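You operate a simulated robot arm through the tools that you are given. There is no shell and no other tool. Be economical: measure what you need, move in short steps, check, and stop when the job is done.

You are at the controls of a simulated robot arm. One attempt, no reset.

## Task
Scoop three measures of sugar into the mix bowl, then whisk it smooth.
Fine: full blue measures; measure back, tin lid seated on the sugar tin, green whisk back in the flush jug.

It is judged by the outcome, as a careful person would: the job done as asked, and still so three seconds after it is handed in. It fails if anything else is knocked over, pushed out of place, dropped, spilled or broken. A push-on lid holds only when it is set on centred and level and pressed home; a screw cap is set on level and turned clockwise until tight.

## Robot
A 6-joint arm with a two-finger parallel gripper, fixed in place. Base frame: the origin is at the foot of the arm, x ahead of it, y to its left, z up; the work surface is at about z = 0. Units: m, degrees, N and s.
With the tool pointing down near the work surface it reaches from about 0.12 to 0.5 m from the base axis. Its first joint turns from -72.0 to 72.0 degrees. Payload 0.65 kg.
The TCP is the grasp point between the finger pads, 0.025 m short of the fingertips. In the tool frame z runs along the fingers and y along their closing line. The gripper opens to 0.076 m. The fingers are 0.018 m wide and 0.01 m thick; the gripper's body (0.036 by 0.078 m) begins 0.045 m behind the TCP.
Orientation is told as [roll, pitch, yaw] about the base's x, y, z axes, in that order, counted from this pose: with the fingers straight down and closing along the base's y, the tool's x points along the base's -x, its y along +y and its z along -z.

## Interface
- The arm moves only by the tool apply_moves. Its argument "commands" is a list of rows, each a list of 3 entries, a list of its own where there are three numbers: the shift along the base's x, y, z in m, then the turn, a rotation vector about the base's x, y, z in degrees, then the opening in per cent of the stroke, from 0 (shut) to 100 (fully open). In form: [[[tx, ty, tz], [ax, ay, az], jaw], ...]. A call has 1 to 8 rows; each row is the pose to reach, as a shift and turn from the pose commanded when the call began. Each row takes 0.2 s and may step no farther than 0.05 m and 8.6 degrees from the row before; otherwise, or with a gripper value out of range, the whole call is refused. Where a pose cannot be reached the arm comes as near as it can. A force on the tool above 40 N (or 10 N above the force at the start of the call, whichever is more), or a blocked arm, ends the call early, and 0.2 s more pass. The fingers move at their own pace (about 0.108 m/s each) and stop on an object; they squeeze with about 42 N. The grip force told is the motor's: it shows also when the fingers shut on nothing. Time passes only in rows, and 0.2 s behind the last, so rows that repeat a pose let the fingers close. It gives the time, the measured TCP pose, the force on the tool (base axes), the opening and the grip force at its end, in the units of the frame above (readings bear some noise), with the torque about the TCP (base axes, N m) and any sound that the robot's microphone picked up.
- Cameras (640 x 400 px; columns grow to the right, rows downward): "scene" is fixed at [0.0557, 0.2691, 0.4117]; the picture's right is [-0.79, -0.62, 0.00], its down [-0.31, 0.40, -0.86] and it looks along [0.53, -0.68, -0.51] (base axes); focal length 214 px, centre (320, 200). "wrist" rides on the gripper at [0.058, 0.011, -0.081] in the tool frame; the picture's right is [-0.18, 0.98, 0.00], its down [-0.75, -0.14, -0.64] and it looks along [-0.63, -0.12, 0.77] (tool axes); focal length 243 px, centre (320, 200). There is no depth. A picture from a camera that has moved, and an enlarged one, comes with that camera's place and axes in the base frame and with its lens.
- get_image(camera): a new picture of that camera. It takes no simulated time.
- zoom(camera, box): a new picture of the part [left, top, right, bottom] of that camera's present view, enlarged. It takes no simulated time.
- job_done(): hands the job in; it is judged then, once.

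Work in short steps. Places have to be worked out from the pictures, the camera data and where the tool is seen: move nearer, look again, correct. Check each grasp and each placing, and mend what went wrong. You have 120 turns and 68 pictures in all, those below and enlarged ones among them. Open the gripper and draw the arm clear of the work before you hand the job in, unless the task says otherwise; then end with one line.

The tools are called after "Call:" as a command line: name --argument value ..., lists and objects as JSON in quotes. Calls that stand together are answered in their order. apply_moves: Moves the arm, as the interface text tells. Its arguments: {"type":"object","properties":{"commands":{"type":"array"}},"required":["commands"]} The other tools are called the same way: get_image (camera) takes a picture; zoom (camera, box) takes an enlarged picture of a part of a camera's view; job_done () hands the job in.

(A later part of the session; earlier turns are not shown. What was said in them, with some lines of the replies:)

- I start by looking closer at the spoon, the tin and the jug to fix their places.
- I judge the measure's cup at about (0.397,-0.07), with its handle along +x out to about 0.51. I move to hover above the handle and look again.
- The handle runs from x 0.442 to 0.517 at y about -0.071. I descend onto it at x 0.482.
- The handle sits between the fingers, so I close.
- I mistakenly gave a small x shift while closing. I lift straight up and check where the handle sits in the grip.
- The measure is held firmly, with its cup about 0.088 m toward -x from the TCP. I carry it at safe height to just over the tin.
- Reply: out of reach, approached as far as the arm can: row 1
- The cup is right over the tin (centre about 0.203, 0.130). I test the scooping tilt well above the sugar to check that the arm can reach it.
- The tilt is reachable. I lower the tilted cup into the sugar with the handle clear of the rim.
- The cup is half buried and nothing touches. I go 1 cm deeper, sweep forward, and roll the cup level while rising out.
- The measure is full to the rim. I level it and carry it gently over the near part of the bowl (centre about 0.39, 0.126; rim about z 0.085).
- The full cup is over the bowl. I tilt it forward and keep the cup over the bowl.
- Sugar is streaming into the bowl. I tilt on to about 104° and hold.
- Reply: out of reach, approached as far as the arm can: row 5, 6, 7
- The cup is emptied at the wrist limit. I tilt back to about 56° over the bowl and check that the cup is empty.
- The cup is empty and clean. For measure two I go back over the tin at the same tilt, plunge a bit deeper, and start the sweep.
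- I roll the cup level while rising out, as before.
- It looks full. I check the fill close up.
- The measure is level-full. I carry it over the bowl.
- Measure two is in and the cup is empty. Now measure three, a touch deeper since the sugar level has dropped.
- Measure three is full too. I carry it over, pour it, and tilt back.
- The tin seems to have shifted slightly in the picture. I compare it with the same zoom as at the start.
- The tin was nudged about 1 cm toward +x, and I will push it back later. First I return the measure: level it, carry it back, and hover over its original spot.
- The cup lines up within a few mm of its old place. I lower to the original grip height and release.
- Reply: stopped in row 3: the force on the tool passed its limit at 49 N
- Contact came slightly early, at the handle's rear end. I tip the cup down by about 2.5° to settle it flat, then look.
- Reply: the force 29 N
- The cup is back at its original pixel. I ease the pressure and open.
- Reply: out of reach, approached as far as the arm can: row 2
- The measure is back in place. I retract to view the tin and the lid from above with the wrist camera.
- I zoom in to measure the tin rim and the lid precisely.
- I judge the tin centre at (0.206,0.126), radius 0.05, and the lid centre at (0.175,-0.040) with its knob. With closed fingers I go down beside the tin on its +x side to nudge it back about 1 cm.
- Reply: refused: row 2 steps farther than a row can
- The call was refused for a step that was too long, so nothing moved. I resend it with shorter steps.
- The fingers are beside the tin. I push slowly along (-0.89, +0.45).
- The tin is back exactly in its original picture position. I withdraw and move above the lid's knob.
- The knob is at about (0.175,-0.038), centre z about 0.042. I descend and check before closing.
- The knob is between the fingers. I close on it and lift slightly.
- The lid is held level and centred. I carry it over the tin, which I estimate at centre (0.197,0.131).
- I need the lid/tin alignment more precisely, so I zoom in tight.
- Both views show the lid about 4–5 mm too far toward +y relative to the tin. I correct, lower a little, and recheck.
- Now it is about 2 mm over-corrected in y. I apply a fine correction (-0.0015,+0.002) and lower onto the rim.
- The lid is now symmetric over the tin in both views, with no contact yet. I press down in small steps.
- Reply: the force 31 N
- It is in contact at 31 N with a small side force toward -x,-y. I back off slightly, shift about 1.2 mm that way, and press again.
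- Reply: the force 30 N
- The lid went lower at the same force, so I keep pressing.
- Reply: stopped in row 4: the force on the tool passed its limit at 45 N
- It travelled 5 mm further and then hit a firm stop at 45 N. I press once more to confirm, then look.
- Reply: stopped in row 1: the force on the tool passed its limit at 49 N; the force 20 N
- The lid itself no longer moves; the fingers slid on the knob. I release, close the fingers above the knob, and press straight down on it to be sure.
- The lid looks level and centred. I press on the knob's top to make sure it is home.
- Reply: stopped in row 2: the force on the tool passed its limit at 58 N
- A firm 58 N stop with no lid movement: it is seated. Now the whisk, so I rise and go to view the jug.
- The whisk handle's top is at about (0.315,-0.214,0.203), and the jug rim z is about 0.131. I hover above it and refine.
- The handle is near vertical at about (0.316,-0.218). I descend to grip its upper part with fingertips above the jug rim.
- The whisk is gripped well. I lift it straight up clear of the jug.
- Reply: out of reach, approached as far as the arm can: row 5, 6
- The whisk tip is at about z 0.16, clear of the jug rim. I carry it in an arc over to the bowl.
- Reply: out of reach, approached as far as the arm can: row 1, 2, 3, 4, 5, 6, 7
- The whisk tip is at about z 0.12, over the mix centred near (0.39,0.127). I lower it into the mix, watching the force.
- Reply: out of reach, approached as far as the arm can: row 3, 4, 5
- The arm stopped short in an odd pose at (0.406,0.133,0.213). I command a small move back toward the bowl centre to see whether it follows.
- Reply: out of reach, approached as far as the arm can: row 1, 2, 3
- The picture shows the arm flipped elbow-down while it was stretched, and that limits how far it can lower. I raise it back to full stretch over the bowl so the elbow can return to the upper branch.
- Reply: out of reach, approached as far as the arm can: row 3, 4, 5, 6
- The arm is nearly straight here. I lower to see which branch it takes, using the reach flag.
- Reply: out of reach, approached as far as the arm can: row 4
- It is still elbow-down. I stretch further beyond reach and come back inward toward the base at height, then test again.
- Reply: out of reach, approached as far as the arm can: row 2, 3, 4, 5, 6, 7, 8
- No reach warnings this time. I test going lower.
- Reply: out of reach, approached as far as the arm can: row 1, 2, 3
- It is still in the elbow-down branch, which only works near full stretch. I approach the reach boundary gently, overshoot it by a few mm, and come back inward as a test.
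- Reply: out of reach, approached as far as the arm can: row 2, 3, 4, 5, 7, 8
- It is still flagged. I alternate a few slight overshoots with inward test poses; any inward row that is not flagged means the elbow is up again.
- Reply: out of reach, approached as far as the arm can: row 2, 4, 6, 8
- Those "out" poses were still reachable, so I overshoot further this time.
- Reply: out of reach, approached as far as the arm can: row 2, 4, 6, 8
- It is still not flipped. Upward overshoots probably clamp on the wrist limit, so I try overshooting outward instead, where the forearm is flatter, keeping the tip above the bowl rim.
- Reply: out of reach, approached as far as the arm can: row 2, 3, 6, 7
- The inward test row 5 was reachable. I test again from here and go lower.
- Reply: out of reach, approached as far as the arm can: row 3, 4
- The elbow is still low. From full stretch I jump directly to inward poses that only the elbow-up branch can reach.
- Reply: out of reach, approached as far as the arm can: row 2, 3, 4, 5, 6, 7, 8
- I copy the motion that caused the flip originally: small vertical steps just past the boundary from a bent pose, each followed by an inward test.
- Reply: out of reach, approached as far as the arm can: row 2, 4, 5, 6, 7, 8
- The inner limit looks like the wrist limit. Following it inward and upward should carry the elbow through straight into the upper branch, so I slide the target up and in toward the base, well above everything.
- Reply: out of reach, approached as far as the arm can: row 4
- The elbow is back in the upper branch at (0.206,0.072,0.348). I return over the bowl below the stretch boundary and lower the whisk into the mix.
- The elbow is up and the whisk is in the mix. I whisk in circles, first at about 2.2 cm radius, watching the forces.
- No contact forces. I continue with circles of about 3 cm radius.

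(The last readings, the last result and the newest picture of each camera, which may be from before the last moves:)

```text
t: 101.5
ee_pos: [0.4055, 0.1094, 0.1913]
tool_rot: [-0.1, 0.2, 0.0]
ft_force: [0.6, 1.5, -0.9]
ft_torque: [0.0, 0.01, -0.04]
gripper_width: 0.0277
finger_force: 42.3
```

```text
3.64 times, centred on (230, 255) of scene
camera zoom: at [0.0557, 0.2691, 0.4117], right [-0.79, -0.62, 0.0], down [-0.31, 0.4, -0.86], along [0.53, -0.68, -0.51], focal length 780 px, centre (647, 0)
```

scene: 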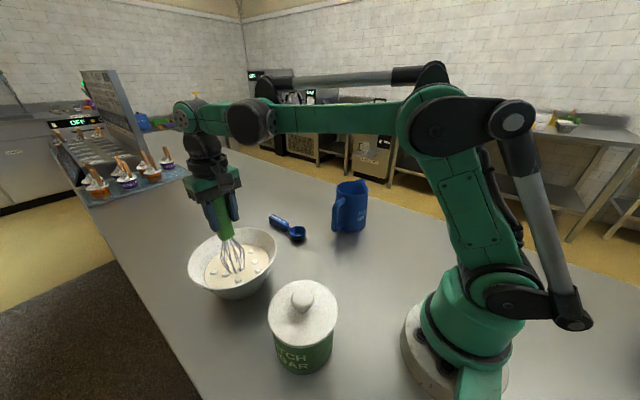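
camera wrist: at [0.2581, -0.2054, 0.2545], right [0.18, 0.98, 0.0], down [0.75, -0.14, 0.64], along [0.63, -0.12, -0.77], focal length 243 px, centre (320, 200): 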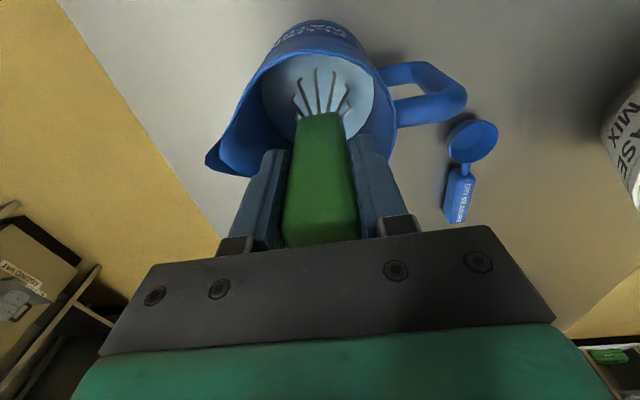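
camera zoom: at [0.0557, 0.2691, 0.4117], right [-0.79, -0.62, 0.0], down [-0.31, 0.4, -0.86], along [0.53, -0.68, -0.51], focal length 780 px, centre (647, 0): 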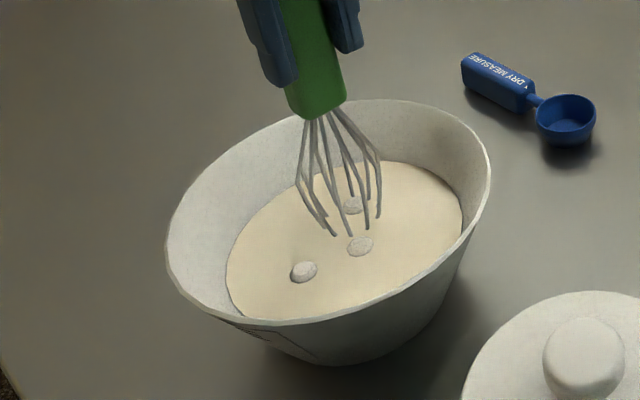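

Whisking works and only three lumps remain, near the middle. I do tighter circles there.

Call:
apply_moves --commands '[[[-0.0035, 0.0155, 0], [0, 0, 0], 5], [[-0.0155, 0.0275, 0], [0, 0, 0], 5], [[-0.0275, 0.0155, 0], [0, 0, 0], 5], [[-0.0155, 0.0035, 0], [0, 0, 0], 5], [[-0.0035, 0.0155, 0], [0, 0, 0], 5], [[-0.0155, 0.0395, 0], [0, 0, 0], 5], [[-0.0315, 0.0155, 0], [0, 0, 0], 5], [[0, 0, 0], [0, 0, 0], 5]]'

Call:
apply_moves --commands '[[[0.0145, -0.0055, 0], [0, 0, 0], 5], [[0.0045, 0.0155, 0], [0, 0, 0], 5], [[-0.0115, 0.0395, 0], [0, 0, 0], 5], [[-0.0315, 0.0305, 0], [0, 0, 0], 5], [[-0.0305, 0.0055, 0], [0, 0, 0], 5], [[-0.0155, 0.0155, 0], [0, 0, 0], 5], [[-0.0025, 0.0085, 0], [0, 0, 0], 5], [[0, 0, 0], [0, 0, 0], 5]]'

Call:
apply_moves --commands '[[[-0.0035, 0.0155, 0], [0, 0, 0], 5], [[-0.0155, 0.0275, 0], [0, 0, 0], 5], [[-0.0275, 0.0155, 0], [0, 0, 0], 5], [[-0.0155, 0.0035, 0], [0, 0, 0], 5], [[-0.0035, 0.0155, 0], [0, 0, 0], 5], [[-0.0115, 0.0395, 0], [0, 0, 0], 5], [[-0.0315, 0.0155, 0], [0, 0, 0], 5], [[0, 0, 0], [0, 0, 0], 5]]'

Call:
apply_moves --commands '[[[0.0145, 0.0155, 0], [0, 0, 0], 5], [[0.0055, 0.0365, 0], [0, 0, 0], 5], [[-0.0155, 0.0455, 0], [0, 0, 0], 5], [[-0.0365, 0.0365, 0], [0, 0, 0], 5], [[-0.0455, 0.0155, 0], [0, 0, 0], 5], [[-0.0365, -0.0055, 0], [0, 0, 0], 5], [[-0.0155, -0.0145, 0], [0, 0, 0], 5], [[0, 0, 0], [0, 0, 0], 5]]'

Call:
apply_moves --commands '[[[0.0145, -0.0055, 0], [0, 0, 0], 5], [[0.0045, 0.0155, 0], [0, 0, 0], 5], [[-0.0115, 0.0395, 0], [0, 0, 0], 5], [[-0.0315, 0.0305, 0], [0, 0, 0], 5], [[-0.0305, 0.0055, 0], [0, 0, 0], 5], [[-0.0155, 0.0155, 0], [0, 0, 0], 5], [[-0.0025, 0.0085, 0], [0, 0, 0], 5], [[0, 0, 0], [0, 0, 0], 5]]'

Call:
zoom --camera "scene" --box '[160, 200, 300, 310]'

```text
t: 103.3
ee_pos: [0.4052, 0.1102, 0.1922]
tool_rot: [-0.1, 0.2, 0.0]
ft_force: [-0.3, -0.3, -1.0]
ft_torque: [-0.02, 0.01, 0.05]
gripper_width: 0.0274
finger_force: 42.0
```

```text
t: 105.1
ee_pos: [0.405, 0.1101, 0.1921]
tool_rot: [-0.1, 0.2, -0.1]
ft_force: [-0.7, 0.4, -1.4]
ft_torque: [0.02, 0.04, 0.0]
gripper_width: 0.0274
finger_force: 41.8
```

```text
t: 106.9
ee_pos: [0.4043, 0.1108, 0.1926]
tool_rot: [0.0, 0.2, 0.0]
ft_force: [-0.2, -0.4, -0.9]
ft_torque: [0.05, 0.02, 0.04]
gripper_width: 0.0274
finger_force: 42.1
```

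```text
t: 108.7
ee_pos: [0.4056, 0.109, 0.1923]
tool_rot: [-0.1, 0.3, 0.0]
ft_force: [-0.9, 0.5, 0.5]
ft_torque: [0.02, -0.01, -0.01]
gripper_width: 0.0275
finger_force: 41.8
```

```text
t: 110.5
ee_pos: [0.4067, 0.1092, 0.1925]
tool_rot: [0.0, 0.2, 0.1]
ft_force: [-0.4, -0.1, -0.3]
ft_torque: [0.0, 0.03, -0.03]
gripper_width: 0.0275
finger_force: 42.2
```

```text
3.64 times, centred on (230, 255) of scene
camera zoom: at [0.0557, 0.2691, 0.4117], right [-0.79, -0.62, 0.0], down [-0.31, 0.4, -0.86], along [0.53, -0.68, -0.51], focal length 780 px, centre (647, 0)
```

zoom: 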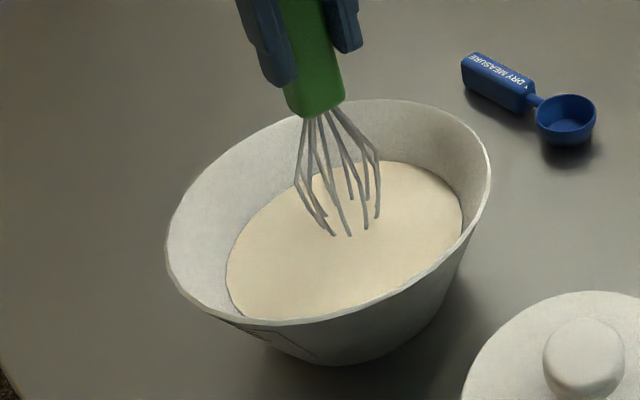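

The mix is smooth. I lift the whisk, let it drip over the bowl, and carry it back toward the jug on an arc inside the stretch boundary.

Call:
apply_moves --commands '[[[-0.01, 0.008, 0.04], [0, 0, 0], 5], [[-0.015, 0.01, 0.07], [0, 0, 0], 5], [[-0.015, 0.01, 0.07], [0, 0, 0], 5], [[-0.015, 0.01, 0.07], [0, 0, 0], 5], [[-0.045, -0.01, 0.085], [0, 0, 0], 5], [[-0.075, -0.04, 0.1], [0, 0, 0], 5], [[-0.095, -0.08, 0.11], [0, 0, 0], 5], [[-0.1, -0.12, 0.115], [0, 0, 0], 5]]'

```text
t: 112.3
ee_pos: [0.3055, -0.0102, 0.308]
tool_rot: [0.0, 0.2, 0.0]
ft_force: [-0.8, -1.0, -0.4]
ft_torque: [0.0, 0.02, 0.0]
gripper_width: 0.0272
finger_force: 42.0
```

The arm stays in its normal branch. I move over the jug at z about 0.312.

Call:
apply_moves --commands '[[[0, -0.045, 0.003], [0, 0, 0], 5], [[0, -0.09, 0.0045], [0, 0, 0], 5], [[0.003, -0.135, 0.0045], [0, 0, 0], 5], [[0.008, -0.175, 0.0045], [0, 0, 0], 5], [[0.0115, -0.207, 0.0045], [0, 0, 0], 5], [[0.0115, -0.207, 0.0045], [0, 0, 0], 5]]'

Call:
zoom --camera "scene" --box '[290, 90, 410, 240]'

```text
t: 113.7
ee_pos: [0.3157, -0.2182, 0.3121]
tool_rot: [-0.1, 0.2, 0.0]
ft_force: [-0.3, -0.1, -1.0]
ft_torque: [0.03, 0.02, 0.03]
gripper_width: 0.0273
finger_force: 42.0
```

```text
2.67 times, centred on (350, 165) of scene
camera zoom: at [0.0557, 0.2691, 0.4117], right [-0.79, -0.62, 0.0], down [-0.31, 0.4, -0.86], along [0.53, -0.68, -0.51], focal length 572 px, centre (240, 293)
```

zoom: 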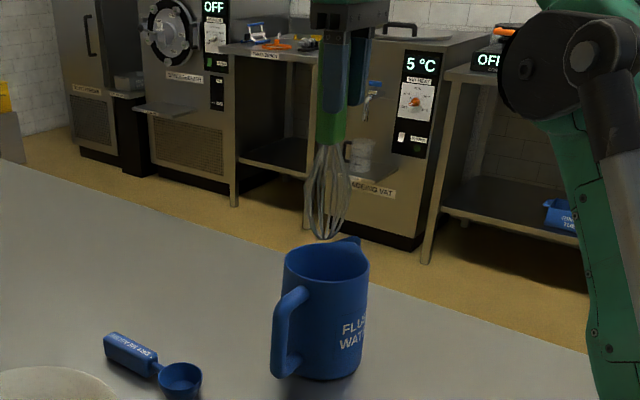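

The whisk is right over the jug opening. I lower it straight in.

Call:
apply_moves --commands '[[[0, 0.0005, -0.025], [0, 0, 0], 5], [[0, 0.0005, -0.05], [0, 0, 0], 5], [[0, 0.0005, -0.075], [0, 0, 0], 5], [[0, 0.0005, -0.1], [0, 0, 0], 5], [[0, 0.0005, -0.12], [0, 0, 0], 5], [[0, 0.0005, -0.132], [0, 0, 0], 5], [[0, 0.0005, -0.1375], [0, 0, 0], 5]]'

```text
t: 115.3
ee_pos: [0.3154, -0.2174, 0.174]
tool_rot: [-0.1, 0.2, -0.1]
ft_force: [0.3, 0.7, -0.5]
ft_torque: [0.0, 0.02, -0.04]
gripper_width: 0.0272
finger_force: 41.6
```

It is back at the original height with no contact force. I open gently and rise clear.

Call:
apply_moves --commands '[[[0, 0, -0.001], [0, 0, 0], 45], [[0, 0, -0.001], [0, 0, 0], 90], [[0, 0, -0.001], [0, 0, 0], 100], [[0, 0, 0.03], [0, 0, 0], 100], [[0, 0, 0.07], [0, 0, 0], 100], [[0, 0, 0.1], [0, 0, 0], 100], [[-0.03, 0.03, 0.11], [0, 0, 0], 100], [[-0.06, 0.06, 0.12], [0, 0, 0], 100]]'

Call:
apply_moves --commands '[[[0, 0.04, 0.01], [0, 0, 0], 100], [[0, 0.08, 0.02], [0, 0, 0], 100], [[0, 0.12, 0.02], [0, 0, 0], 100], [[0, 0.12, 0.02], [0, 0, 0], 100], [[0, 0.12, 0.02], [0, 0, 0], 100]]'

Call:
get_image --camera "scene"

```text
t: 117.1
ee_pos: [0.2564, -0.1552, 0.2945]
tool_rot: [-0.1, 0.1, 0.0]
ft_force: [-0.1, -0.4, 0.5]
ft_torque: [0.0, 0.04, 0.04]
gripper_width: 0.076
finger_force: 0.0
```

```text
t: 118.3
ee_pos: [0.2564, -0.0376, 0.3142]
tool_rot: [-0.1, 0.3, 0.0]
ft_force: [-0.5, -1.0, 0.3]
ft_torque: [-0.04, -0.03, 0.0]
gripper_width: 0.0757
finger_force: 0.1
```

```text
1 pictures are left
```

scene: 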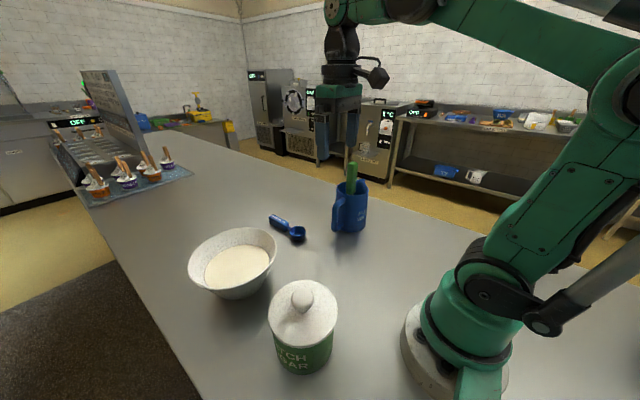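

The picture shows the whisk standing in the jug, the measure in its place, the lid on the tin, the mix smooth and the arm clear. I hand the job in.

Call:
job_done

```text
The job is handed in.
```

I scooped three full blue measures of sugar into the mix bowl and whisked it smooth. The measure is back in its place, the lid is pressed onto the sugar tin, and the green whisk is back in the flush jug; the tin got nudged about 1 cm while scooping, and I pushed it back to its original spot.
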